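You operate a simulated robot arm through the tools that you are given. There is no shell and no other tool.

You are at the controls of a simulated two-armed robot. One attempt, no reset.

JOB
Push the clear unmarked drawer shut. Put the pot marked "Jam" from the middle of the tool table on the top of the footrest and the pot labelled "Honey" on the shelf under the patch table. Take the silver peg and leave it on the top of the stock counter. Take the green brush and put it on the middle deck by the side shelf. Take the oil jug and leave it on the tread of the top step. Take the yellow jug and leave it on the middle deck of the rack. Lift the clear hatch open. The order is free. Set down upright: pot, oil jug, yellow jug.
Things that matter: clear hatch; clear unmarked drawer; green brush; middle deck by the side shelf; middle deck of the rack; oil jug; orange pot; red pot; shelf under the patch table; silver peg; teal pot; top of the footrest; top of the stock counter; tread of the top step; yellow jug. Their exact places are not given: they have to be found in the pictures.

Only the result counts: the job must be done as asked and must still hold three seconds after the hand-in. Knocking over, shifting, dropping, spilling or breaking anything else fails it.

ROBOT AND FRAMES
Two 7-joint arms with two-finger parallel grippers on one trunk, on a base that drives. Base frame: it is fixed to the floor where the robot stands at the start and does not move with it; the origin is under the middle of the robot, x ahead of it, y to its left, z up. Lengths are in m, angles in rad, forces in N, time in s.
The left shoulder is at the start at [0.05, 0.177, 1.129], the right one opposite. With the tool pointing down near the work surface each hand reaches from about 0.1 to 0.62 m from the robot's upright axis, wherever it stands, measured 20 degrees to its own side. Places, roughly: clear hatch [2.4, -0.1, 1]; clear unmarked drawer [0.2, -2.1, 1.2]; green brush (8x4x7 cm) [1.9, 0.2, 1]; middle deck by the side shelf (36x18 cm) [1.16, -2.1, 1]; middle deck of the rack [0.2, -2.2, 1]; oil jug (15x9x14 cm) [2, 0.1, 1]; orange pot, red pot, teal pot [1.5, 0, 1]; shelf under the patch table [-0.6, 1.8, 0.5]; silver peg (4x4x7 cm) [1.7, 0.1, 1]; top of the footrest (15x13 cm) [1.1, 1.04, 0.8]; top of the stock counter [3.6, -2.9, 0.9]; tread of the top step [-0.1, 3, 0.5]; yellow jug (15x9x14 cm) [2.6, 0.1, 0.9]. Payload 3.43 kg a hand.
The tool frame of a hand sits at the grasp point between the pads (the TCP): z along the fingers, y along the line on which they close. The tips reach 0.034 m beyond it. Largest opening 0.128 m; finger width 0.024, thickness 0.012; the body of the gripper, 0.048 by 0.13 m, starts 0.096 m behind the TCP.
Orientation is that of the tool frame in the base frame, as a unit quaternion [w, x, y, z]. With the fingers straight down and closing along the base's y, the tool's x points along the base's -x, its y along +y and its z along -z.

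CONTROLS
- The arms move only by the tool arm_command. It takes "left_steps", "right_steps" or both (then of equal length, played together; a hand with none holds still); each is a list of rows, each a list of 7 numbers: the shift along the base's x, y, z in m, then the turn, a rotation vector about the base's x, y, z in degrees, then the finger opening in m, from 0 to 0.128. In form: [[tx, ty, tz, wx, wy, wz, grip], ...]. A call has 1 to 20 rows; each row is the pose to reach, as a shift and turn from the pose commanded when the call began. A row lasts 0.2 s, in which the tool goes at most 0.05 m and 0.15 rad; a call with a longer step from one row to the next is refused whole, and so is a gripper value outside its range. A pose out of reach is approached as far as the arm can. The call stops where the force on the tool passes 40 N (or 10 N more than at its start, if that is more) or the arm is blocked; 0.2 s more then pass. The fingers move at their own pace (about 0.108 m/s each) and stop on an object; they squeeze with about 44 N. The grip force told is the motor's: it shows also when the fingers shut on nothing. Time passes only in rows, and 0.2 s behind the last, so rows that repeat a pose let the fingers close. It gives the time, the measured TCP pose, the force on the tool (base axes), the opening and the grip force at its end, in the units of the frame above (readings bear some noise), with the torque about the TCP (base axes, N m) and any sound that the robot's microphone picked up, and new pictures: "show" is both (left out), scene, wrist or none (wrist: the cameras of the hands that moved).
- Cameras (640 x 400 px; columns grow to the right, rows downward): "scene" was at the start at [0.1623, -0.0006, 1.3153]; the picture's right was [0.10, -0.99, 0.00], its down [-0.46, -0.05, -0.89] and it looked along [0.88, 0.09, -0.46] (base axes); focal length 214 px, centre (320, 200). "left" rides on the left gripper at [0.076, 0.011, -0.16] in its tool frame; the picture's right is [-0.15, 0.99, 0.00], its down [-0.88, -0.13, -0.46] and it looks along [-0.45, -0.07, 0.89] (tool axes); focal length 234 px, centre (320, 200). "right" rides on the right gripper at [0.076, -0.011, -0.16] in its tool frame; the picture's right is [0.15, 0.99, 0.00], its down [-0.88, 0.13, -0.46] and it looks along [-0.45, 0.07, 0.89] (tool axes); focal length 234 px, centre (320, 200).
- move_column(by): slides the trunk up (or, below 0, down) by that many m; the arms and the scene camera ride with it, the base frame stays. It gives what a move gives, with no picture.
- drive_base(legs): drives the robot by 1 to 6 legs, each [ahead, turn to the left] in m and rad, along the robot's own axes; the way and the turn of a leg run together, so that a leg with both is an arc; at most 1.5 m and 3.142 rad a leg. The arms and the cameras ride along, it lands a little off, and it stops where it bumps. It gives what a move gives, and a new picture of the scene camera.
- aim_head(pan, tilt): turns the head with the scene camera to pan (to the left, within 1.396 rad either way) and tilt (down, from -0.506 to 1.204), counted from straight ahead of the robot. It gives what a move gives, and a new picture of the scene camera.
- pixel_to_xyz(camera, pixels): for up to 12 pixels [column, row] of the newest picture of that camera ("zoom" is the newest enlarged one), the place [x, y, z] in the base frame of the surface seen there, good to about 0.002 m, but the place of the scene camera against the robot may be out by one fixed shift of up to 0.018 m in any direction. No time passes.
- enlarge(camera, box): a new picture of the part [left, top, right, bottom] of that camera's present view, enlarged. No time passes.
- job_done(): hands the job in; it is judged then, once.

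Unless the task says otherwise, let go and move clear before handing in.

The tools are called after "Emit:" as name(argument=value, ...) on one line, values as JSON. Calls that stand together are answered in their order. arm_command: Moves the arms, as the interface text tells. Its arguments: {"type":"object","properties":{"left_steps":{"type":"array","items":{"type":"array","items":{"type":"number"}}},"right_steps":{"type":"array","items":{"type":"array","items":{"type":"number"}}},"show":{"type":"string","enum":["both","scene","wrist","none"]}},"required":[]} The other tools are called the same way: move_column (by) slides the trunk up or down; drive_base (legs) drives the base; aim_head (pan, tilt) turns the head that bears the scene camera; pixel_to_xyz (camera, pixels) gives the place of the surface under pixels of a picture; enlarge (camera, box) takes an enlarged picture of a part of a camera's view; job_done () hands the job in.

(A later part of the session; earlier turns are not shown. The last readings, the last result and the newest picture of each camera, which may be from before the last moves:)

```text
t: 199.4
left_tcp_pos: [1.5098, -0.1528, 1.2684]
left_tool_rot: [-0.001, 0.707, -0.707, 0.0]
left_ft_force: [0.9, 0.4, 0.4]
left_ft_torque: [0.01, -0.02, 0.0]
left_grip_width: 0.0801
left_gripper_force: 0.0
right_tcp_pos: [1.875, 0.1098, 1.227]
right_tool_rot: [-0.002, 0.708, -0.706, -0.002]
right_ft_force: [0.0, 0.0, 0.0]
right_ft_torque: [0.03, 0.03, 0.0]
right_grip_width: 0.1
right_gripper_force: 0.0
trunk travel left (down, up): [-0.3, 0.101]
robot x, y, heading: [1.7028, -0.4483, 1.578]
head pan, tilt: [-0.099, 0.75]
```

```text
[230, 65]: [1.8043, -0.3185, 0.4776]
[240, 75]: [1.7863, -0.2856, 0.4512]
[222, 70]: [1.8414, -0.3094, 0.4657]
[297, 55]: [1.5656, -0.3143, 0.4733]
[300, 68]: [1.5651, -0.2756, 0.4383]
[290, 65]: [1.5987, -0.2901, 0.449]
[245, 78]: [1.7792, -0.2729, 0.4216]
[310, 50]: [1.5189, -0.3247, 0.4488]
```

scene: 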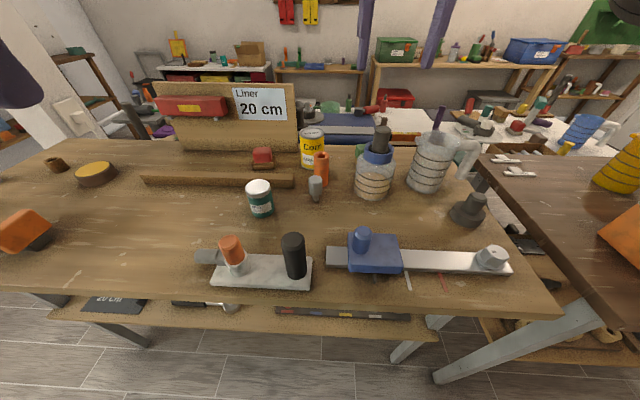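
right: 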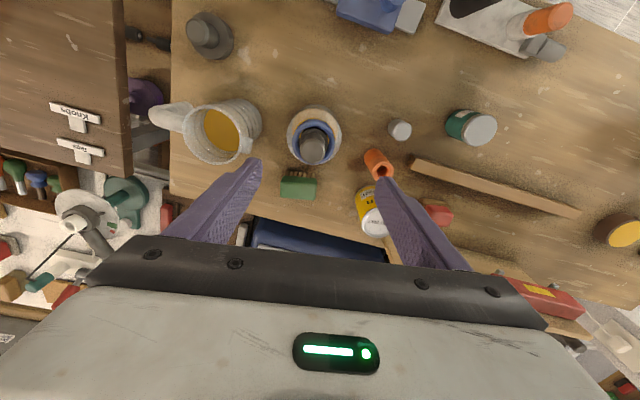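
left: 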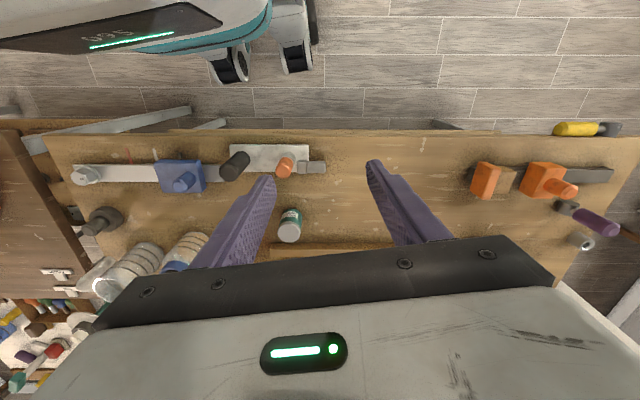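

The robot's front reaches at most ~0.18 m ahead, so I can go 9 cm closer safely. Then I'll look again from above the brush.

Emit:
drive_base(legs=[[0.09, 0]])

Emit:
arm_command(right_steps=[[0.005, -0.01, -0.02, 0, 0, 0, 0.1]], show="wrist")

```text
t: 200.5
left_tcp_pos: [1.5093, -0.0629, 1.2689]
left_tool_rot: [-0.001, 0.708, -0.706, 0.0]
left_ft_force: [-0.2, 0.6, -0.6]
left_ft_torque: [-0.02, 0.02, -0.02]
left_grip_width: 0.0799
left_gripper_force: 0.0
right_tcp_pos: [1.8738, 0.1994, 1.2261]
right_tool_rot: [-0.001, 0.708, -0.706, -0.001]
right_ft_force: [0.5, -0.3, -0.2]
right_ft_torque: [-0.04, -0.02, 0.02]
right_grip_width: 0.0999
right_gripper_force: 0.1
trunk travel left (down, up): [-0.3, 0.101]
robot x, y, heading: [1.7043, -0.3586, 1.578]
head pan, tilt: [-0.099, 0.75]
```

scene: 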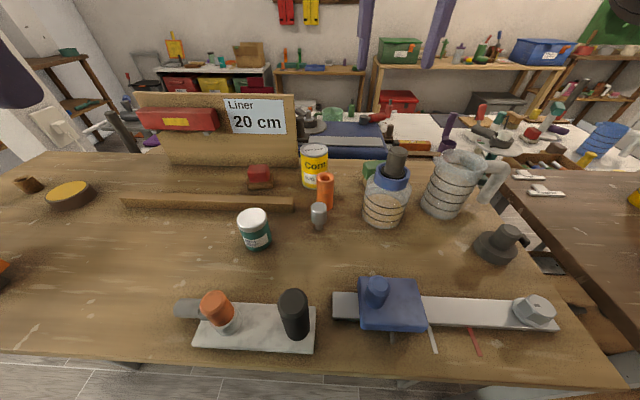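

```text
t: 200.9
left_tcp_pos: [1.5106, -0.0637, 1.2691]
left_tool_rot: [-0.001, 0.708, -0.706, -0.001]
left_ft_force: [0.1, -1.3, 1.1]
left_ft_torque: [0.0, 0.03, -0.01]
left_grip_width: 0.0801
left_gripper_force: 0.1
right_tcp_pos: [1.8815, 0.1888, 1.2066]
right_tool_rot: [0.0, 0.707, -0.707, -0.002]
right_ft_force: [-0.2, -0.1, 0.9]
right_ft_torque: [0.0, 0.01, 0.02]
right_grip_width: 0.1
right_gripper_force: 0.1
trunk travel left (down, up): [-0.3, 0.101]
robot x, y, heading: [1.7018, -0.3553, 1.576]
head pan, tilt: [-0.099, 0.75]
```

right: 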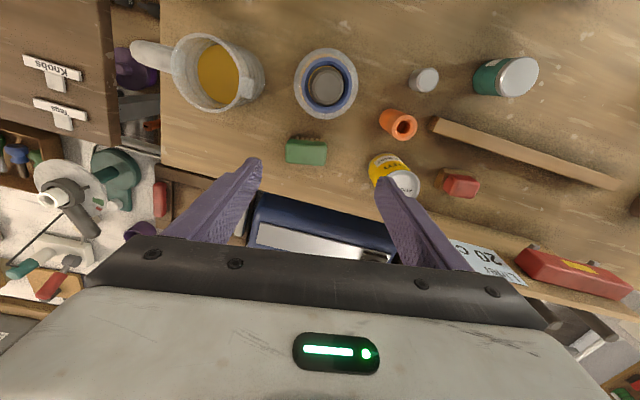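

I'll measure the brush corners (287-327, 140-165), the can (395,180) and the bottle cap (326,85).

Emit:
pixel_to_xyz(camera="right", pixels=[[289, 152], [325, 152], [306, 143], [306, 162], [290, 162], [325, 163], [372, 170], [400, 185], [326, 80], [353, 85], [400, 125], [245, 75]])

Emit:
enlarge(camera="right", box=[260, 110, 380, 185])

```text
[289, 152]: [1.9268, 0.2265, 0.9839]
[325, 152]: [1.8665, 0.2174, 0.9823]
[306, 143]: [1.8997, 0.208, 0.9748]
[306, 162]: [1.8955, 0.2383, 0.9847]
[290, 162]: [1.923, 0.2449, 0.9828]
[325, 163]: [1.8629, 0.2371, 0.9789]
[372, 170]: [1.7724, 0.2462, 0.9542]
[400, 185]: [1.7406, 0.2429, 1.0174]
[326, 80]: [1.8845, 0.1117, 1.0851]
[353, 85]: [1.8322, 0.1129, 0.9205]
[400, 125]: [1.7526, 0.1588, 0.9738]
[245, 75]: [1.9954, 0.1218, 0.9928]
```

```text
5.33 times, centred on (320, 148) of right
```

zoom: 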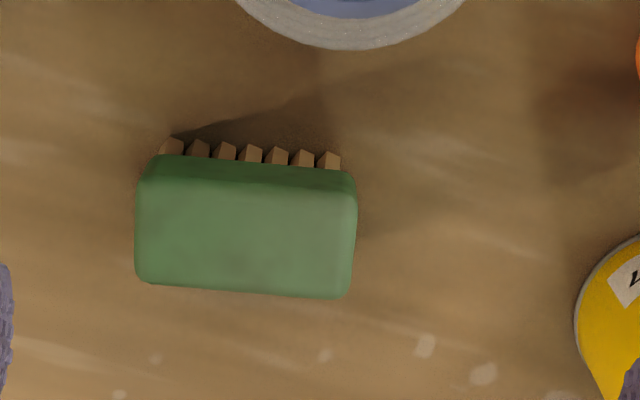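

The brush's block center is (1.896,0.226), its long side turned about +7°. I'll come down over it to just above the top and check.

Emit:
arm_command(right_steps=[[0.005, 0.012, -0.02, 0, 0, 2.5, 0.1], [0.01, 0.025, -0.04, 0, 0, 5, 0.1], [0.0145, 0.037, -0.06, 0, 0, 7.4, 0.1], [0.0145, 0.037, -0.1, 0, 0, 7.4, 0.1], [0.0145, 0.037, -0.14, 0, 0, 7.4, 0.1], [0.0145, 0.037, -0.175, 0, 0, 7.4, 0.1]], show="both")

```text
t: 202.3
left_tcp_pos: [1.5098, -0.0626, 1.2695]
left_tool_rot: [0.0, 0.708, -0.706, 0.001]
left_ft_force: [-0.8, -0.4, -0.9]
left_ft_torque: [0.0, -0.03, 0.0]
left_grip_width: 0.0801
left_gripper_force: 0.0
right_tcp_pos: [1.896, 0.2268, 1.0314]
right_tool_rot: [-0.001, 0.751, -0.66, -0.001]
right_ft_force: [0.8, 0.7, 0.7]
right_ft_torque: [-0.04, 0.02, 0.0]
right_grip_width: 0.0999
right_gripper_force: 0.0
trunk travel left (down, up): [-0.3, 0.101]
robot x, y, heading: [1.7016, -0.3585, 1.576]
head pan, tilt: [-0.099, 0.75]
```

scene: 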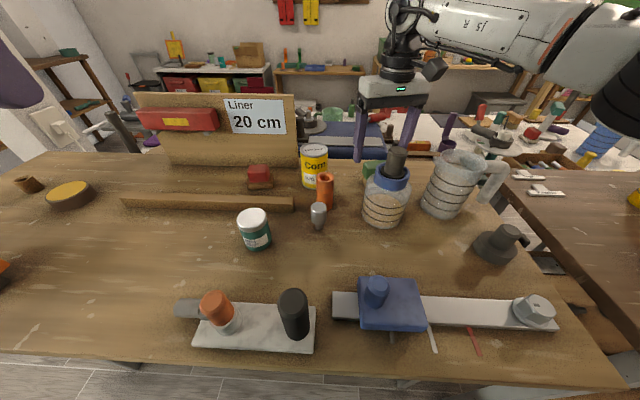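
right: 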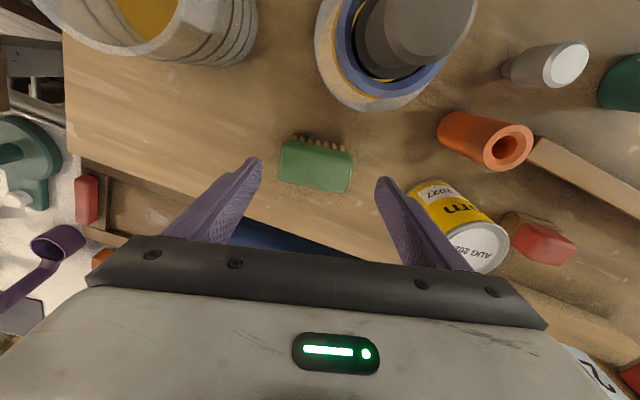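

The brush looks turned the other way relative to the fingers (edge from (285,140) to (350,158)), so I'll rotate back about -12° and re-measure.

Emit:
arm_command(right_steps=[[0, 0, 0, 0, 0, -6, 0.1], [0, 0, 0, 0, 0, -12.5, 0.1]], show="wrist")

Emit:
pixel_to_xyz(camera="right", pixels=[[316, 165], [285, 165], [345, 165], [316, 145], [316, 185], [275, 165], [355, 165]])

```text
t: 202.9
left_tcp_pos: [1.509, -0.063, 1.2681]
left_tool_rot: [0.0, 0.707, -0.707, -0.001]
left_ft_force: [-0.2, 0.4, -0.6]
left_ft_torque: [-0.02, -0.02, 0.06]
left_grip_width: 0.0801
left_gripper_force: 0.1
right_tcp_pos: [1.8956, 0.2241, 1.0313]
right_tool_rot: [0.001, -0.675, 0.737, 0.001]
right_ft_force: [0.1, -0.3, 0.4]
right_ft_torque: [0.01, 0.02, 0.03]
right_grip_width: 0.0999
right_gripper_force: 0.0
trunk travel left (down, up): [-0.3, 0.101]
robot x, y, heading: [1.7007, -0.3597, 1.576]
head pan, tilt: [-0.099, 0.75]
```

right: 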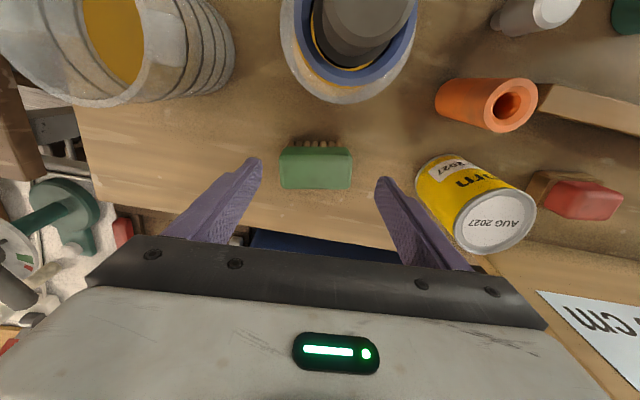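

```text
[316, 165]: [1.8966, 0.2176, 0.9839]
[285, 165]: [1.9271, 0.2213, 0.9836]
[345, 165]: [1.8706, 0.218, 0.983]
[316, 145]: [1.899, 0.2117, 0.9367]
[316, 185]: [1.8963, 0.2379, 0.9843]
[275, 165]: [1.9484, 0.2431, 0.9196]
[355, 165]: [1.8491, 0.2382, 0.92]
```

Aligned now; the brush is centered at about (1.898,0.224). I'll descend and close on it.

Emit:
arm_command(right_steps=[[0.002, 0.001, -0.025, 0, 0, 0, 0.1], [0.002, 0.001, -0.05, 0, 0, 0, 0.1], [0.002, 0.001, -0.066, 0, 0, 0, 0.1], [0.002, 0.001, -0.066, 0, 0, 0, 0], [0.002, 0.001, -0.066, 0, 0, 0, 0], [0.002, 0.001, -0.066, 0, 0, 0, 0]], show="wrist")

Emit:
arm_command(right_steps=[[0, 0, 0.005, 0, 0, 0, 0], [0, 0, 0.02, 0, 0, 0, 0], [0, 0, 0.04, 0, 0, 0, 0], [0, 0, 0.065, 0, 0, 0, 0]], show="wrist")

```text
t: 204.3
left_tcp_pos: [1.5105, -0.0634, 1.2685]
left_tool_rot: [-0.001, 0.708, -0.706, -0.001]
left_ft_force: [-0.4, 0.1, 0.2]
left_ft_torque: [0.0, -0.02, 0.03]
left_grip_width: 0.0802
left_gripper_force: 0.1
right_tcp_pos: [1.8958, 0.2272, 0.9658]
right_tool_rot: [0.001, -0.675, 0.738, 0.001]
right_ft_force: [0.7, -0.8, 0.0]
right_ft_torque: [0.01, 0.02, -0.03]
right_grip_width: 0.071
right_gripper_force: 44.4
trunk travel left (down, up): [-0.3, 0.101]
robot x, y, heading: [1.7039, -0.3589, 1.573]
head pan, tilt: [-0.099, 0.75]
```

right: 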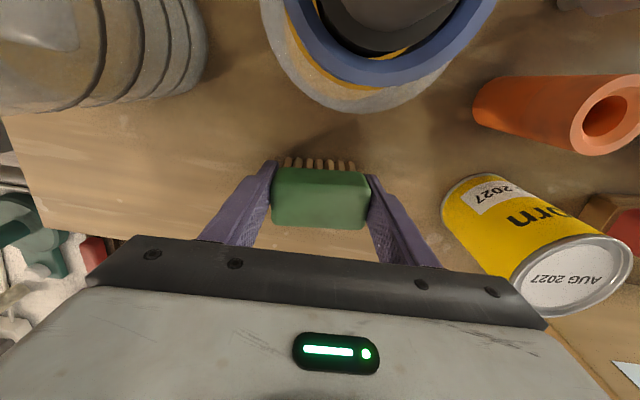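

```text
t: 205.3
left_tcp_pos: [1.5087, -0.0629, 1.2672]
left_tool_rot: [-0.001, 0.707, -0.707, -0.001]
left_ft_force: [0.8, -0.3, -0.6]
left_ft_torque: [0.0, 0.03, 0.02]
left_grip_width: 0.08
left_gripper_force: 0.1
right_tcp_pos: [1.8956, 0.2264, 1.031]
right_tool_rot: [0.001, -0.676, 0.737, 0.001]
right_ft_force: [-0.1, 0.6, -1.7]
right_ft_torque: [0.02, 0.05, 0.01]
right_grip_width: 0.0714
right_gripper_force: 44.1
trunk travel left (down, up): [-0.3, 0.101]
robot x, y, heading: [1.6999, -0.3596, 1.572]
head pan, tilt: [-0.099, 0.75]
```

right: 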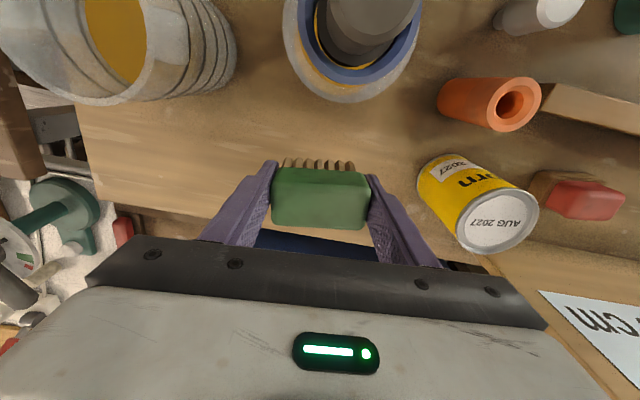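

The brush is firmly held (width 0.071). I'll raise it over the bottle and pull it back to the right.

Emit:
arm_command(right_steps=[[0, 0, 0.03, 0, 0, 0, 0], [0, 0, 0.06, 0, 0, 0, 0], [0, 0, 0.09, 0, 0, 0, 0], [0, -0.01, 0.12, 0, 0, 0, 0], [0, -0.03, 0.145, 0, 0, 0, 0], [0, -0.06, 0.165, 0, 0, 0, 0], [0.01, -0.09, 0.18, 0, 0, 2, 0], [0.02, -0.12, 0.19, 0, 0, 4, 0], [0.03, -0.15, 0.195, 0, 0, 5, 0], [0.04, -0.18, 0.2, 0, 0, 5, 0], [0.05, -0.21, 0.2, 0, 0, 5, 0], [0.06, -0.24, 0.2, 0, 0, 5, 0], [0.06, -0.27, 0.2, 0, 0, 5, 0]], show="both")

```text
t: 208.1
left_tcp_pos: [1.5094, -0.064, 1.2684]
left_tool_rot: [0.0, 0.708, -0.706, -0.001]
left_ft_force: [-0.8, -0.1, -0.1]
left_ft_torque: [-0.01, 0.01, 0.04]
left_grip_width: 0.0799
left_gripper_force: 0.1
right_tcp_pos: [1.9567, -0.0458, 1.2323]
right_tool_rot: [0.001, -0.707, 0.707, 0.002]
right_ft_force: [-0.4, 0.7, -1.7]
right_ft_torque: [-0.02, -0.02, -0.02]
right_grip_width: 0.0707
right_gripper_force: 43.9
trunk travel left (down, up): [-0.3, 0.101]
robot x, y, heading: [1.7017, -0.3578, 1.576]
head pan, tilt: [-0.099, 0.75]
```

scene: 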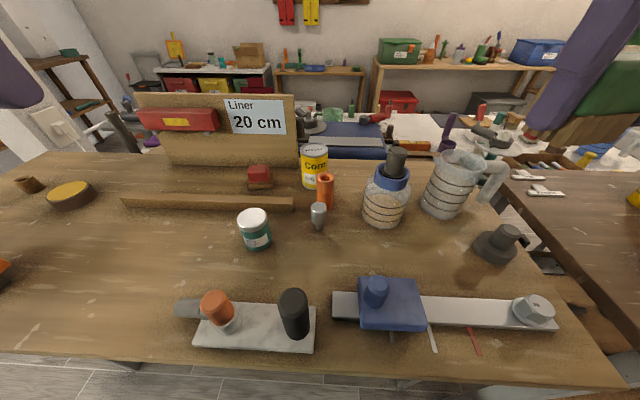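
right: 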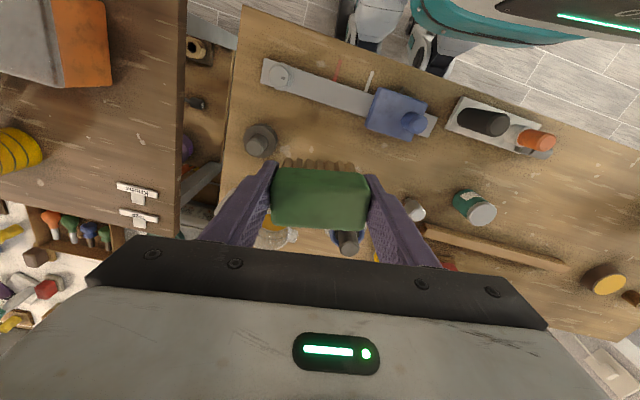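

Next the peg for the left hand: I'll move it above about (1.745,0.083) and look.

Emit:
arm_command(left_steps=[[0.034, 0.021, 0, 0, 0, 0, 0.08], [0.068, 0.042, 0, 0, 0, 0, 0.08], [0.102, 0.063, -0.01, 0, 0, 0, 0.08], [0.136, 0.084, -0.02, 0, 0, 0, 0.08], [0.17, 0.105, -0.04, 0, 0, 0, 0.08], [0.203, 0.126, -0.06, 0, 0, 0, 0.08], [0.2356, 0.145, -0.08, 0, 0, 0, 0.08], [0.2356, 0.145, -0.12, 0, 0, 0, 0.08], [0.2356, 0.145, -0.155, 0, 0, 0, 0.08]], show="both")

```text
t: 210.1
left_tcp_pos: [1.7456, 0.0808, 1.1145]
left_tool_rot: [-0.001, 0.708, -0.706, 0.0]
left_ft_force: [-0.6, -0.6, 0.3]
left_ft_torque: [0.01, 0.03, 0.01]
left_grip_width: 0.08
left_gripper_force: 0.2
right_tcp_pos: [1.9582, -0.0439, 1.2325]
right_tool_rot: [-0.001, 0.708, -0.706, -0.001]
right_ft_force: [-0.3, 0.6, -1.7]
right_ft_torque: [0.03, -0.03, -0.03]
right_grip_width: 0.071
right_gripper_force: 44.3
trunk travel left (down, up): [-0.3, 0.101]
robot x, y, heading: [1.7023, -0.3597, 1.574]
head pan, tilt: [-0.099, 0.75]
```

scene: 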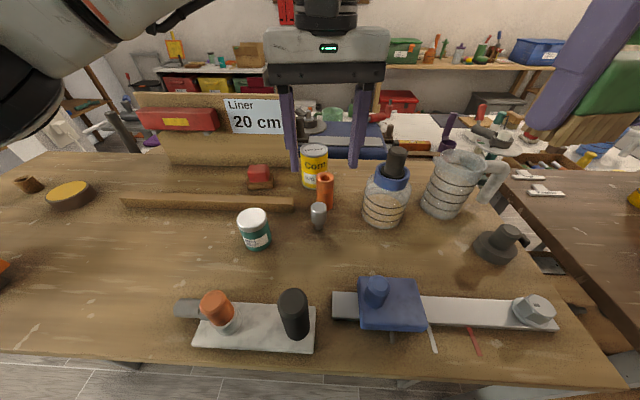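
left: 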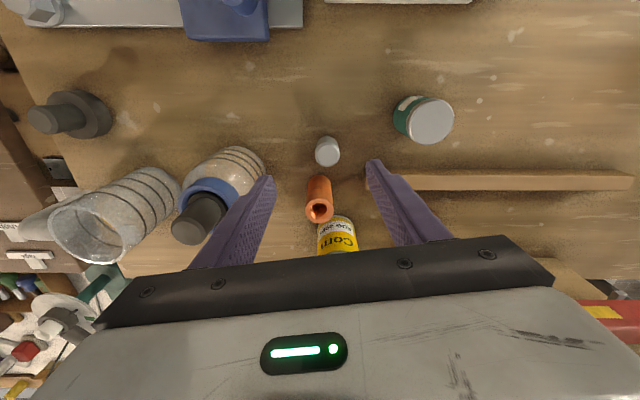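

The peg's top is at (327,152) and the orange tube just behind at (318,195). I'll measure both for the descent.

Emit:
pixel_to_xyz(camera="left", pixels=[[327, 154], [316, 154], [338, 154], [327, 143], [327, 164], [318, 210], [318, 180], [303, 160], [262, 165], [350, 175]])

Emit:
enlarge(camera="left", box=[270, 110, 390, 230])

Emit:
enlarge(camera="scene", box=[280, 160, 420, 240])

```text
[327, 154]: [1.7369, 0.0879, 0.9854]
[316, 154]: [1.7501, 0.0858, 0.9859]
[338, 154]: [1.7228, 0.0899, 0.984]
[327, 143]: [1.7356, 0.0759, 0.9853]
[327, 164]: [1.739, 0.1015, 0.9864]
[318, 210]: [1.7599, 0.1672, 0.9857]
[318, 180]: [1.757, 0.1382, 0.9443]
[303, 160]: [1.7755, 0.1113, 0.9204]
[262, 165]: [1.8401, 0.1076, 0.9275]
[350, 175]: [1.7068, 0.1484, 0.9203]
```

```text
3.33 times, centred on (330, 170) of left
```

zoom: 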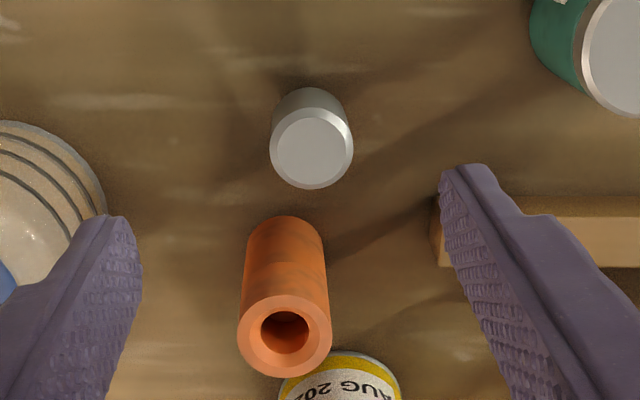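

```text
4.57 times, centred on (350, 200) of scene
```

zoom: 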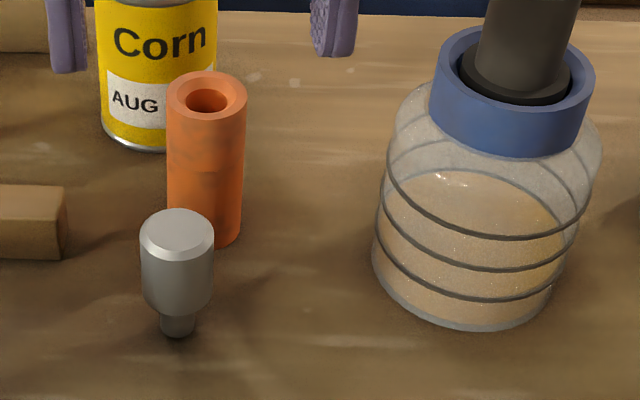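

The peg's center is (1.737,0.088), head z 0.94–0.985. I'll lower onto it and close.

Emit:
arm_command(left_steps=[[-0.0085, 0.007, -0.04, 0, 0, 0, 0.07], [-0.0085, 0.007, -0.08, 0, 0, 0, 0.07], [-0.0085, 0.007, -0.12, 0, 0, 0, 0.07], [-0.0085, 0.007, -0.15, 0, 0, 0, 0.07], [-0.0085, 0.007, -0.15, 0, 0, 0, 0.03], [-0.0085, 0.007, -0.15, 0, 0, 0, 0], [-0.0085, 0.007, -0.15, 0, 0, 0, 0], [-0.0085, 0.007, -0.15, 0, 0, 0, 0]], show="wrist")

Emit:
arm_command(left_steps=[[0, 0, 0.005, 0, 0, 0, 0], [0, 0, 0.02, 0, 0, 0, 0], [0, 0, 0.04, 0, 0, 0, 0], [0, 0, 0.065, 0, 0, 0, 0]], show="wrist")

```text
t: 211.9
left_tcp_pos: [1.7363, 0.0888, 0.9638]
left_tool_rot: [0.0, 0.708, -0.706, 0.0]
left_ft_force: [0.3, -0.4, -0.5]
left_ft_torque: [0.01, 0.0, -0.03]
left_grip_width: 0.0308
left_gripper_force: 43.9
right_tcp_pos: [1.9575, -0.0452, 1.2315]
right_tool_rot: [-0.001, 0.708, -0.706, -0.001]
right_ft_force: [0.2, 0.2, -1.4]
right_ft_torque: [-0.02, 0.04, 0.0]
right_grip_width: 0.0708
right_gripper_force: 44.1
trunk travel left (down, up): [-0.3, 0.101]
robot x, y, heading: [1.7063, -0.3552, 1.573]
head pan, tilt: [-0.099, 0.75]
```

left: 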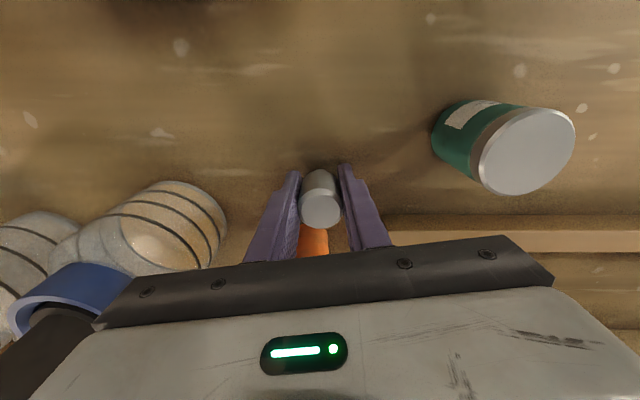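

```text
t: 212.9
left_tcp_pos: [1.7355, 0.0877, 1.0291]
left_tool_rot: [-0.001, 0.708, -0.706, 0.0]
left_ft_force: [0.3, -0.6, -1.3]
left_ft_torque: [0.01, 0.03, 0.01]
left_grip_width: 0.0306
left_gripper_force: 44.2
right_tcp_pos: [1.9578, -0.046, 1.232]
right_tool_rot: [0.0, 0.708, -0.706, -0.001]
right_ft_force: [0.2, -0.7, -1.9]
right_ft_torque: [0.01, 0.0, -0.01]
right_grip_width: 0.0706
right_gripper_force: 43.9
trunk travel left (down, up): [-0.3, 0.101]
robot x, y, heading: [1.7103, -0.3604, 1.576]
head pan, tilt: [-0.099, 0.75]
```

left: 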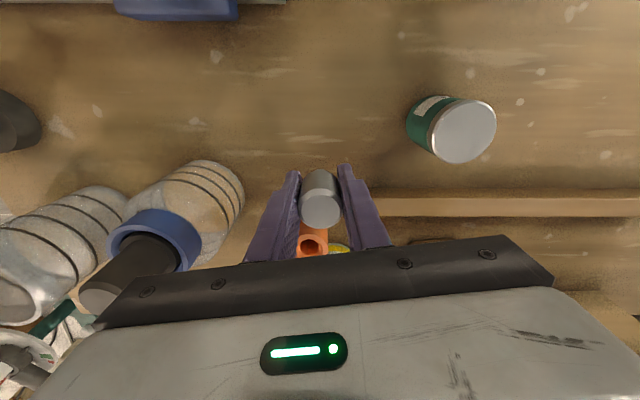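

The peg is held (width 0.031). I'll lift it and bring the left hand back, then back away from the table.

Emit:
arm_command(left_steps=[[0, 0, 0.03, 0, 0, 0, 0], [0, 0, 0.06, 0, 0, 0, 0], [0, 0, 0.09, 0, 0, 0, 0], [0, 0, 0.12, 0, 0, 0, 0], [-0.01, 0, 0.15, 0, 0, 0, 0], [-0.03, -0.01, 0.175, 0, 0, 0, 0], [-0.06, -0.03, 0.19, 0, 0, 0, 0], [-0.09, -0.05, 0.19, 0, 0, 0, 0], [-0.12, -0.07, 0.19, 0, 0, 0, 0], [-0.15, -0.09, 0.19, 0, 0, 0, 0], [-0.18, -0.11, 0.19, 0, 0, 0, 0], [-0.2, -0.14, 0.19, 0, 0, 0, 0]], show="none")

Emit:
drive_base(legs=[[-0.6, 0]])

Emit:
aim_head(pan=-1.39, tilt=0.25)

```text
t: 215.5
left_tcp_pos: [1.5365, -0.0524, 1.2204]
left_tool_rot: [0.0, 0.708, -0.707, 0.0]
left_ft_force: [-0.1, 0.1, -0.5]
left_ft_torque: [0.03, 0.01, 0.03]
left_grip_width: 0.0307
left_gripper_force: 43.9
right_tcp_pos: [1.9559, -0.0457, 1.2318]
right_tool_rot: [0.0, 0.708, -0.707, -0.001]
right_ft_force: [-0.9, -0.6, -0.8]
right_ft_torque: [0.03, -0.04, 0.02]
right_grip_width: 0.0704
right_gripper_force: 43.8
trunk travel left (down, up): [-0.3, 0.101]
robot x, y, heading: [1.7065, -0.3571, 1.571]
head pan, tilt: [-0.099, 0.75]
```

```text
t: 218.8
left_tcp_pos: [1.5365, -0.648, 1.2198]
left_tool_rot: [0.0, 0.708, -0.706, -0.001]
left_ft_force: [-0.2, 0.9, -1.2]
left_ft_torque: [0.0, 0.02, 0.01]
left_grip_width: 0.0305
left_gripper_force: 43.4
right_tcp_pos: [1.9583, -0.6409, 1.2306]
right_tool_rot: [-0.001, 0.708, -0.706, -0.002]
right_ft_force: [0.3, -0.4, -1.5]
right_ft_torque: [0.02, -0.01, 0.0]
right_grip_width: 0.0702
right_gripper_force: 43.8
trunk travel left (down, up): [-0.3, 0.101]
robot x, y, heading: [1.705, -0.952, 1.573]
head pan, tilt: [-0.099, 0.75]
```

scene: 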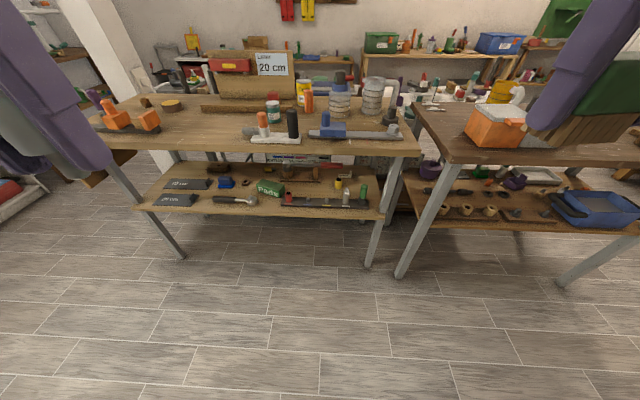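

```text
t: 220.3
left_tcp_pos: [1.5368, -0.6477, 1.2196]
left_tool_rot: [0.0, 0.708, -0.706, 0.0]
left_ft_force: [-0.5, 0.4, -1.2]
left_ft_torque: [0.0, -0.03, 0.03]
left_grip_width: 0.0303
left_gripper_force: 44.2
right_tcp_pos: [1.9584, -0.6404, 1.231]
right_tool_rot: [-0.001, 0.708, -0.706, -0.001]
right_ft_force: [-0.6, -0.1, -0.6]
right_ft_torque: [0.04, 0.05, 0.04]
right_grip_width: 0.0701
right_gripper_force: 44.0
trunk travel left (down, up): [-0.3, 0.101]
robot x, y, heading: [1.7035, -0.9534, 1.571]
head pan, tilt: [-1.389, 0.25]
```

scene: 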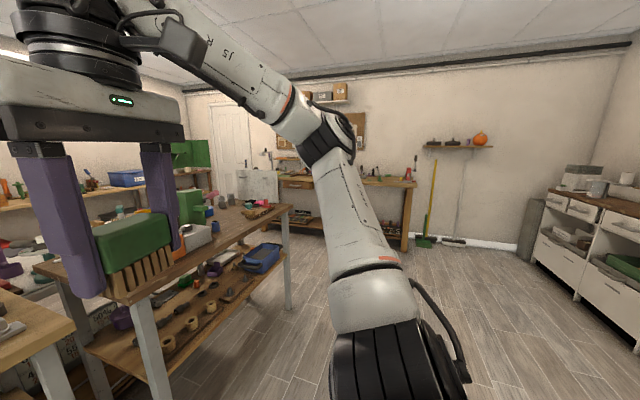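

I'll turn right toward the stock counter corner and look there.

Emit:
drive_base(legs=[[0, -2.3]])

Emit:
aim_head(pan=0.0, tilt=0.35)

Emit:
enlarge(camera="scene", box=[160, 80, 480, 280])

```text
t: 226.1
left_tcp_pos: [2.0462, -1.0261, 1.22]
left_tool_rot: [0.001, 0.347, 0.938, 0.0]
left_ft_force: [0.5, 0.3, -1.3]
left_ft_torque: [0.02, 0.02, 0.03]
left_grip_width: 0.0306
left_gripper_force: 44.0
right_tcp_pos: [1.7759, -1.3511, 1.2314]
right_tool_rot: [0.001, 0.347, 0.938, 0.0]
right_ft_force: [0.6, 0.6, -0.9]
right_ft_torque: [-0.02, 0.02, 0.0]
right_grip_width: 0.0696
right_gripper_force: 43.6
trunk travel left (down, up): [-0.3, 0.101]
robot x, y, heading: [1.7062, -0.9524, -0.708]
head pan, tilt: [-1.389, 0.25]
```

scene: 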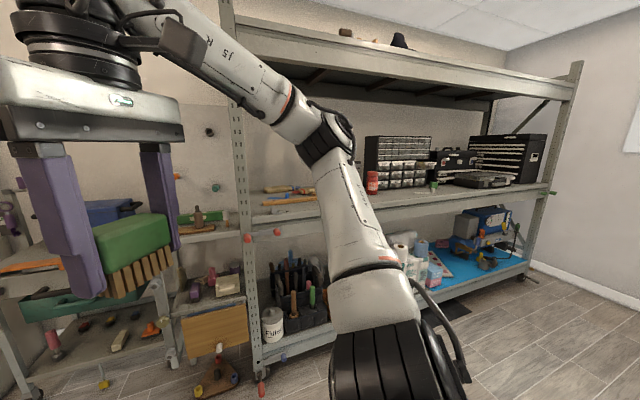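

```text
t: 227.7
left_tcp_pos: [2.0461, -1.0261, 1.2205]
left_tool_rot: [0.0, 0.347, 0.938, 0.001]
left_ft_force: [-0.2, -0.1, -1.4]
left_ft_torque: [-0.02, 0.01, -0.01]
left_grip_width: 0.0305
left_gripper_force: 43.8
right_tcp_pos: [1.7763, -1.3496, 1.2318]
right_tool_rot: [0.001, 0.348, 0.937, -0.002]
right_ft_force: [0.5, -1.0, -1.2]
right_ft_torque: [-0.01, 0.01, 0.01]
right_grip_width: 0.0695
right_gripper_force: 43.8
trunk travel left (down, up): [-0.3, 0.101]
robot x, y, heading: [1.7038, -0.9532, -0.711]
head pan, tilt: [0.0, 0.351]
```

scene: 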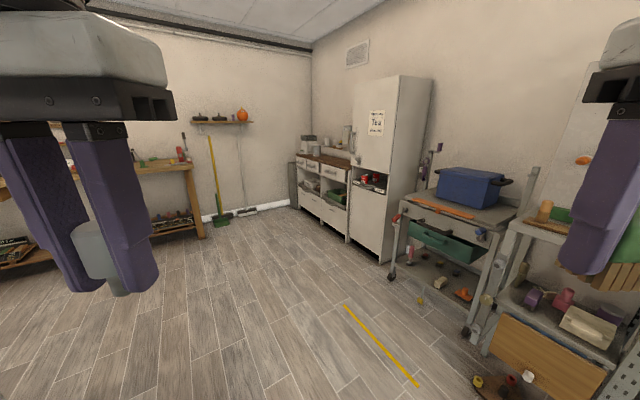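

```text
2.00 times, centred on (320, 180) of scene
```

zoom: 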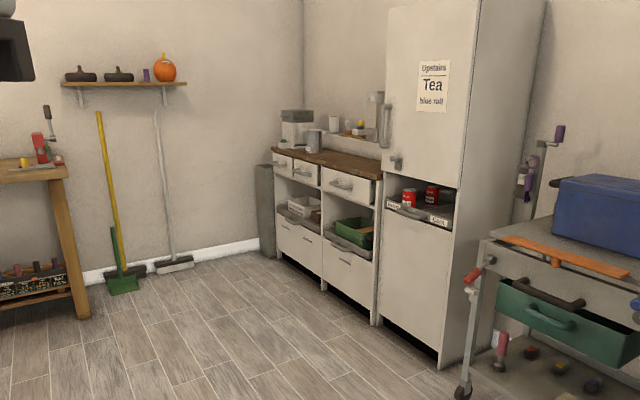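

The stock counter's wooden top is at zoom (330,160) next to the tall white cabinet; the side shelf stands at far right. I'll measure the counter top.

Emit:
pixel_to_xyz(camera="zoom", pixels=[[275, 150], [375, 178], [345, 160], [360, 165], [330, 155], [315, 140], [380, 150], [296, 130], [350, 128], [385, 310], [440, 360], [375, 165]])

Emit:
pixel_to_xyz(camera="scene", pixels=[[392, 275], [470, 330], [500, 370], [520, 300], [545, 235], [415, 205], [590, 320], [560, 345], [600, 365], [490, 232]])

```text
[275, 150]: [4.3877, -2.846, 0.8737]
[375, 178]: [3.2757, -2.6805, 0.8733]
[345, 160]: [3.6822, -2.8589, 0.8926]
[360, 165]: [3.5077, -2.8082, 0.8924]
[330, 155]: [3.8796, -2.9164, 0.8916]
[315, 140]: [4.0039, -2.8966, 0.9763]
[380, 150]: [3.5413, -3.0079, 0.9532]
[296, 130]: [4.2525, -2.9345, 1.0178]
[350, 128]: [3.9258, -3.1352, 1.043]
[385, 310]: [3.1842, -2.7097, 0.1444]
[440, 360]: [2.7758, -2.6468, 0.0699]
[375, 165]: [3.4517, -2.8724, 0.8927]
```

```text
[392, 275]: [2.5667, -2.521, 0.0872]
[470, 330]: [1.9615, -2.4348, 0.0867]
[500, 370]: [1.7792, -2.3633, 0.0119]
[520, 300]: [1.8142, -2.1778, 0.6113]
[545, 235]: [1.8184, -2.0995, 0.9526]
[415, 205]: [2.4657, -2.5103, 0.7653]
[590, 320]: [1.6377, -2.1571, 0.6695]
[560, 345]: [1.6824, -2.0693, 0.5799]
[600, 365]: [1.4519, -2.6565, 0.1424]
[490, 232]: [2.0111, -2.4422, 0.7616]
```

The counter top is at z≈0.88, front edge near y≈-2.73 at x=3.6. I'll drive there and face it.

Emit:
drive_base(legs=[[0, 0.06], [1.5, 0], [0.76, 0], [0, -1.07]])

Emit:
aim_head(pan=0.0, tilt=0.7)

```text
t: 238.3
left_tcp_pos: [3.7232, -2.2309, 1.2221]
left_tool_rot: [0.007, 0.316, 0.949, -0.012]
left_ft_force: [0.7, -0.9, -1.1]
left_ft_torque: [0.0, -0.01, -0.01]
left_grip_width: 0.0307
left_gripper_force: 43.7
right_tcp_pos: [3.4754, -2.5671, 1.2536]
right_tool_rot: [0.027, 0.315, 0.948, -0.02]
right_ft_force: [-1.2, 0.0, -1.3]
right_ft_torque: [0.02, 0.01, 0.01]
right_grip_width: 0.0695
right_gripper_force: 44.3
trunk travel left (down, up): [-0.3, 0.101]
robot x, y, heading: [3.3884, -2.2017, -0.654]
head pan, tilt: [0.0, 0.351]
stopped in leg 3: the robot was blocked; the commanded pose is now the measured one
```

scene: 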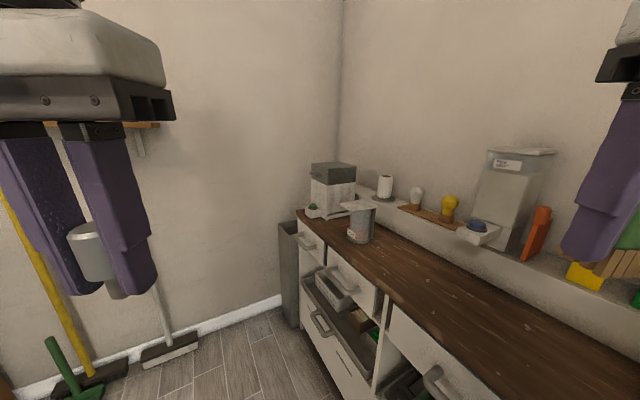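

```text
t: 239.1
left_tcp_pos: [3.7251, -2.2271, 1.2229]
left_tool_rot: [0.008, 0.314, 0.949, -0.015]
left_ft_force: [-0.5, -0.6, -0.3]
left_ft_torque: [0.03, 0.01, 0.0]
left_grip_width: 0.0308
left_gripper_force: 43.9
right_tcp_pos: [3.4754, -2.5663, 1.2539]
right_tool_rot: [0.026, 0.316, 0.948, -0.02]
right_ft_force: [-0.1, -0.4, -1.6]
right_ft_torque: [-0.02, 0.05, 0.03]
right_grip_width: 0.0696
right_gripper_force: 44.3
trunk travel left (down, up): [-0.3, 0.101]
robot x, y, heading: [3.3894, -2.208, -0.653]
head pan, tilt: [0.0, 0.7]
```

scene: 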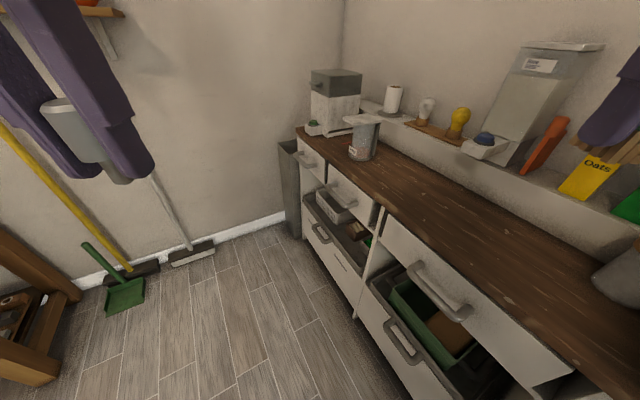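

The base was blocked at (3.39,-2.20) and the right hand got slightly tilted, so the right elbow probably touched the tall cabinet. I'll back up a little and look to the right.

Emit:
drive_base(legs=[[-0.15, 0]])

Emit:
aim_head(pan=-1.0, tilt=0.5)

```text
t: 240.5
left_tcp_pos: [3.6099, -2.1654, 1.2195]
left_tool_rot: [0.001, 0.316, 0.949, 0.0]
left_ft_force: [-0.1, 0.5, 0.0]
left_ft_torque: [-0.03, -0.02, -0.01]
left_grip_width: 0.0306
left_gripper_force: 44.0
right_tcp_pos: [3.3614, -2.5058, 1.2397]
right_tool_rot: [0.015, 0.317, 0.948, -0.005]
right_ft_force: [-0.5, 0.4, -1.3]
right_ft_torque: [0.02, -0.03, 0.0]
right_grip_width: 0.0694
right_gripper_force: 44.0
trunk travel left (down, up): [-0.3, 0.101]
robot x, y, heading: [3.2643, -2.1116, -0.653]
head pan, tilt: [0.0, 0.7]
```

scene: 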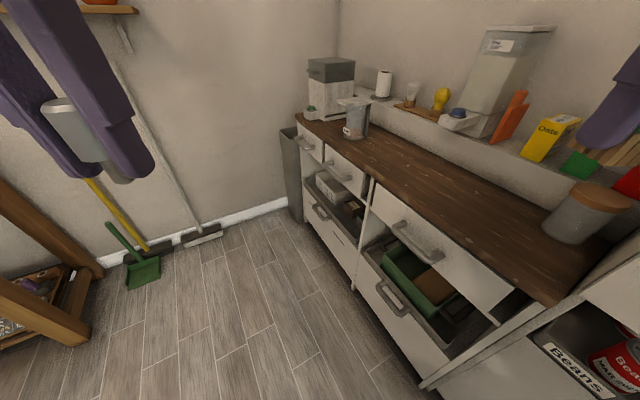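

```text
t: 241.8
left_tcp_pos: [3.6116, -2.1666, 1.2194]
left_tool_rot: [0.0, 0.315, 0.949, 0.0]
left_ft_force: [0.4, 0.3, 0.1]
left_ft_torque: [0.0, 0.0, 0.02]
left_grip_width: 0.0305
left_gripper_force: 43.7
right_tcp_pos: [3.361, -2.5059, 1.2401]
right_tool_rot: [0.016, 0.318, 0.948, -0.004]
right_ft_force: [0.7, 0.0, -2.0]
right_ft_torque: [0.02, 0.0, -0.01]
right_grip_width: 0.0697
right_gripper_force: 44.0
trunk travel left (down, up): [-0.3, 0.101]
robot x, y, heading: [3.2674, -2.1127, -0.654]
head pan, tilt: [-1.0, 0.499]
```

scene: 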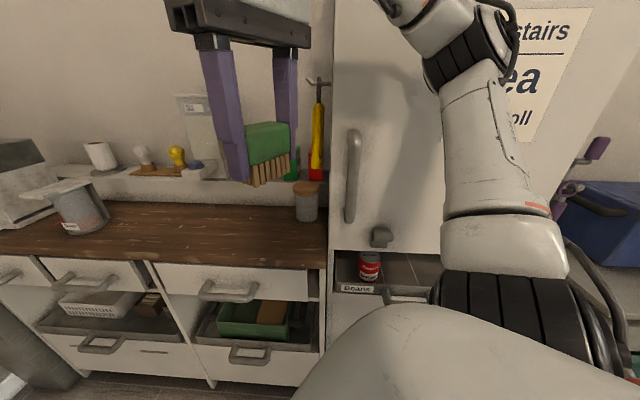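

The right forearm was by the tall cabinet's door. I'll back away, go further along, and then face the counter squarely so the elbows stay clear.

Emit:
drive_base(legs=[[-0.3, 0], [0, 0.5], [0.62, 0], [0, -1.57]])

Emit:
aim_head(pan=0.0, tilt=0.6)

```text
t: 252.2
left_tcp_pos: [3.7506, -2.3518, 1.2191]
left_tool_rot: [0.0, 0.76, 0.65, 0.0]
left_ft_force: [-0.9, 0.8, -0.7]
left_ft_torque: [-0.01, 0.0, -0.04]
left_grip_width: 0.0306
left_gripper_force: 44.0
right_tcp_pos: [3.3336, -2.2883, 1.2394]
right_tool_rot: [0.011, 0.761, 0.648, -0.012]
right_ft_force: [0.0, 0.0, -2.0]
right_ft_torque: [0.02, 0.0, 0.01]
right_grip_width: 0.0694
right_gripper_force: 43.9
trunk travel left (down, up): [-0.3, 0.101]
robot x, y, heading: [3.6382, -2.0231, -1.739]
head pan, tilt: [-1.0, 0.499]
```

scene: 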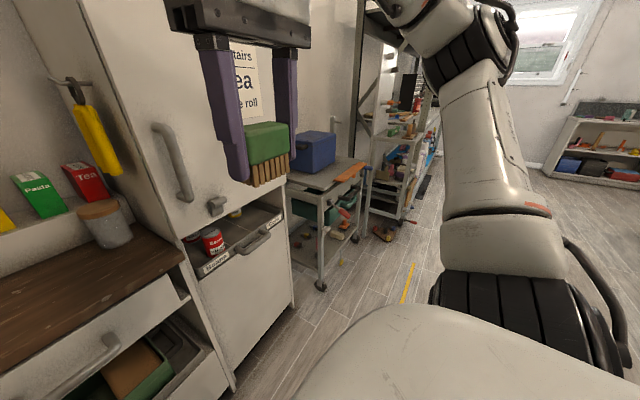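

```text
t: 253.4
left_tcp_pos: [3.7508, -2.3529, 1.2193]
left_tool_rot: [0.001, 0.76, 0.65, -0.001]
left_ft_force: [-0.9, -0.2, -1.0]
left_ft_torque: [0.01, -0.03, 0.0]
left_grip_width: 0.0304
left_gripper_force: 44.2
right_tcp_pos: [3.3325, -2.2896, 1.2387]
right_tool_rot: [0.012, 0.761, 0.649, -0.012]
right_ft_force: [-0.2, 0.1, -1.6]
right_ft_torque: [0.02, -0.01, 0.0]
right_grip_width: 0.0693
right_gripper_force: 44.1
trunk travel left (down, up): [-0.3, 0.101]
robot x, y, heading: [3.6365, -2.0265, -1.743]
head pan, tilt: [0.0, 0.6]
```

scene: 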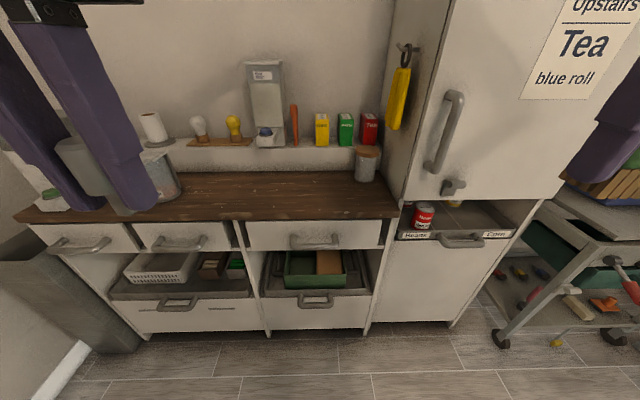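

The counter's free top lies around (270,190). I'll measure spots and the cabinet's front before moving in.

Emit:
pixel_to_xyz(camera="scene", pixels=[[280, 195], [240, 190], [280, 218], [240, 219], [280, 175], [388, 190], [400, 210], [452, 130], [365, 165], [165, 185]])

```text
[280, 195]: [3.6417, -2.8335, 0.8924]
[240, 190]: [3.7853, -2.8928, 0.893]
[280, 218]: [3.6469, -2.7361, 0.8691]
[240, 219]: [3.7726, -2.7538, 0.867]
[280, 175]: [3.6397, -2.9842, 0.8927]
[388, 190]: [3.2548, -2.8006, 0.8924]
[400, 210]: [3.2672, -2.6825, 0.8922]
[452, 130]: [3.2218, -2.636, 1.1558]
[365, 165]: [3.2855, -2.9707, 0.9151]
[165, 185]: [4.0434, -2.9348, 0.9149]
```

I'll pull the right hand (brush) inward away from the cabinet, drive 0.28 m closer, then extend the left hand with the peg over the counter.

Emit:
arm_command(right_steps=[[0.03, 0.01, 0, 0, 0, 0, 0], [0.06, 0.03, 0, 0, 0, 0, 0], [0.08, 0.05, 0, 0, 0, 0, 0], [0.09, 0.08, 0, 0, 0, 0, 0]], show="none")

Emit:
drive_base(legs=[[0.27, 0]])

Emit:
arm_command(left_steps=[[0, -0.03, -0.01, 0, 0, 0, 0], [0, -0.06, -0.03, 0, 0, 0, 0], [0, -0.09, -0.06, 0, 0, 0, 0], [0, -0.12, -0.09, 0, 0, 0, 0], [0, -0.15, -0.12, 0, 0, 0, 0], [0, -0.18, -0.14, 0, 0, 0, 0], [0, -0.21, -0.16, 0, 0, 0, 0], [0, -0.23, -0.18, 0, 0, 0, 0]], show="both")

```text
t: 254.4
left_tcp_pos: [3.7515, -2.3497, 1.2185]
left_tool_rot: [0.001, 0.76, 0.65, -0.001]
left_ft_force: [0.0, -0.5, -0.5]
left_ft_torque: [0.04, 0.0, -0.03]
left_grip_width: 0.0304
left_gripper_force: 43.7
right_tcp_pos: [3.4236, -2.2093, 1.2403]
right_tool_rot: [0.012, 0.762, 0.648, -0.013]
right_ft_force: [-0.3, -0.2, -0.5]
right_ft_torque: [-0.01, 0.04, 0.0]
right_grip_width: 0.0695
right_gripper_force: 43.8
trunk travel left (down, up): [-0.3, 0.101]
robot x, y, heading: [3.6382, -2.0245, -1.74]
head pan, tilt: [0.0, 0.6]
```

```text
t: 256.4
left_tcp_pos: [3.7059, -2.6161, 1.2182]
left_tool_rot: [-0.001, 0.76, 0.65, -0.001]
left_ft_force: [0.3, 0.0, -1.6]
left_ft_torque: [-0.01, 0.02, 0.0]
left_grip_width: 0.0308
left_gripper_force: 43.5
right_tcp_pos: [3.3784, -2.475, 1.2396]
right_tool_rot: [0.01, 0.761, 0.649, -0.011]
right_ft_force: [0.1, 0.1, -1.5]
right_ft_torque: [0.05, 0.02, 0.0]
right_grip_width: 0.0694
right_gripper_force: 44.0
trunk travel left (down, up): [-0.3, 0.101]
robot x, y, heading: [3.5956, -2.29, -1.741]
head pan, tilt: [0.0, 0.6]
```

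scene: 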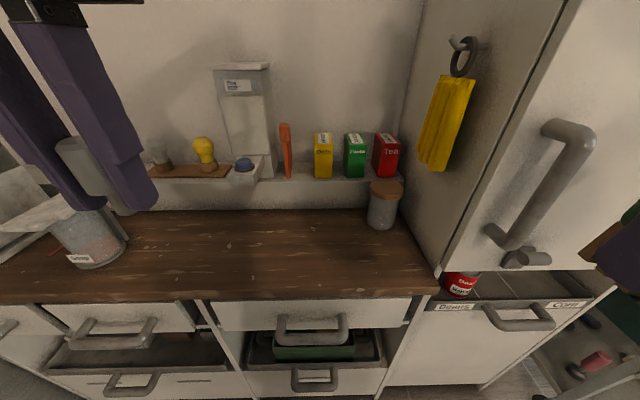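

```text
t: 258.2
left_tcp_pos: [3.7074, -2.8459, 1.0385]
left_tool_rot: [0.0, 0.761, 0.649, 0.0]
left_ft_force: [0.0, 0.1, -0.9]
left_ft_torque: [0.03, 0.01, 0.0]
left_grip_width: 0.0307
left_gripper_force: 44.3
right_tcp_pos: [3.3784, -2.4757, 1.2397]
right_tool_rot: [0.012, 0.761, 0.649, -0.011]
right_ft_force: [-0.4, -1.1, -2.0]
right_ft_torque: [0.03, -0.02, 0.05]
right_grip_width: 0.0694
right_gripper_force: 44.3
trunk travel left (down, up): [-0.3, 0.101]
robot x, y, heading: [3.5905, -2.2901, -1.737]
head pan, tilt: [0.0, 0.6]
```

scene: 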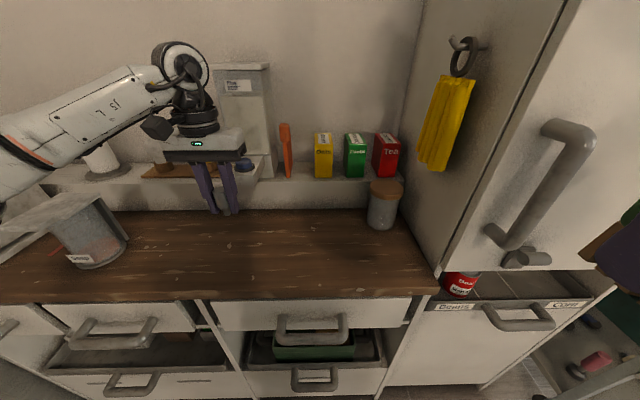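
left: 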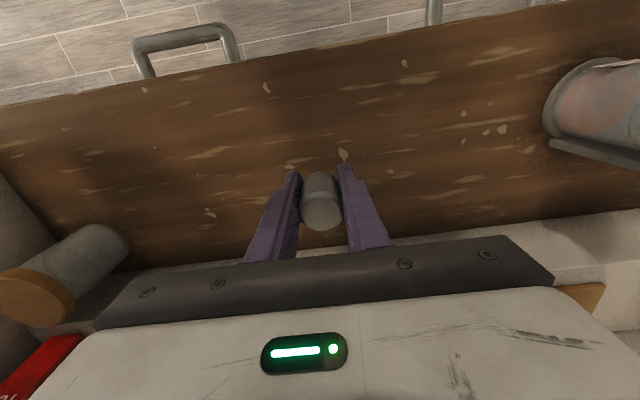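

The peg hangs over the counter's free middle. I'll measure the counter height under it with the wrist camera.

Emit:
pixel_to_xyz(camera="left", pixels=[[320, 140], [270, 150], [400, 150], [320, 60], [450, 230], [230, 235]])

```text
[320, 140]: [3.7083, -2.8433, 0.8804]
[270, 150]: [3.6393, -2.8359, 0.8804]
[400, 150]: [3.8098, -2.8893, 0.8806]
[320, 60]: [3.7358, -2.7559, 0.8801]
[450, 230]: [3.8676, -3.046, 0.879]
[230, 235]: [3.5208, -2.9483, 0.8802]
```

The counter is at z=0.880; the peg's foot is 0.044 below the TCP. I'll lower it to contact.

Emit:
arm_command(left_steps=[[0, 0, -0.03, 0, 0, 0, 0], [0, 0, -0.06, 0, 0, 0, 0], [0, 0, -0.085, 0, 0, 0, 0], [0, 0, -0.102, 0, 0, 0, 0], [0, 0, -0.11, 0, 0, 0, 0], [0, 0, -0.113, 0, 0, 0, 0]], show="none")

Emit:
arm_command(left_steps=[[0, 0, -0.001, 0, 0, 0, 0], [0, 0, -0.002, 0, 0, 0, 0]], show="wrist")

```text
t: 259.6
left_tcp_pos: [3.705, -2.8457, 0.9256]
left_tool_rot: [0.001, 0.76, 0.65, -0.001]
left_ft_force: [0.1, -0.8, -1.7]
left_ft_torque: [0.02, -0.04, 0.0]
left_grip_width: 0.0305
left_gripper_force: 44.1
right_tcp_pos: [3.3783, -2.4742, 1.2397]
right_tool_rot: [0.012, 0.761, 0.649, -0.012]
right_ft_force: [-0.6, -0.6, -1.3]
right_ft_torque: [-0.01, 0.01, -0.01]
right_grip_width: 0.0696
right_gripper_force: 43.8
trunk travel left (down, up): [-0.3, 0.101]
robot x, y, heading: [3.5911, -2.2916, -1.741]
head pan, tilt: [0.0, 0.6]
```

```text
t: 260.2
left_tcp_pos: [3.7069, -2.8471, 0.9243]
left_tool_rot: [0.0, 0.76, 0.65, -0.001]
left_ft_force: [0.3, 0.0, -0.4]
left_ft_torque: [0.05, 0.0, 0.01]
left_grip_width: 0.0308
left_gripper_force: 43.7
right_tcp_pos: [3.3777, -2.4745, 1.2388]
right_tool_rot: [0.011, 0.761, 0.649, -0.011]
right_ft_force: [-0.5, -0.5, -2.2]
right_ft_torque: [-0.02, 0.02, 0.03]
right_grip_width: 0.0697
right_gripper_force: 44.1
trunk travel left (down, up): [-0.3, 0.101]
robot x, y, heading: [3.5924, -2.2896, -1.74]
head pan, tilt: [0.0, 0.6]
```

left: 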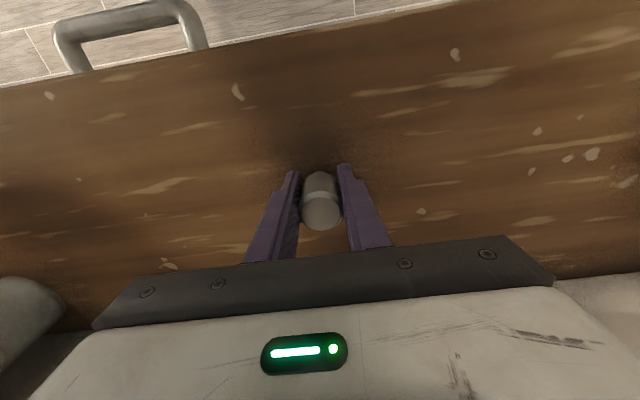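

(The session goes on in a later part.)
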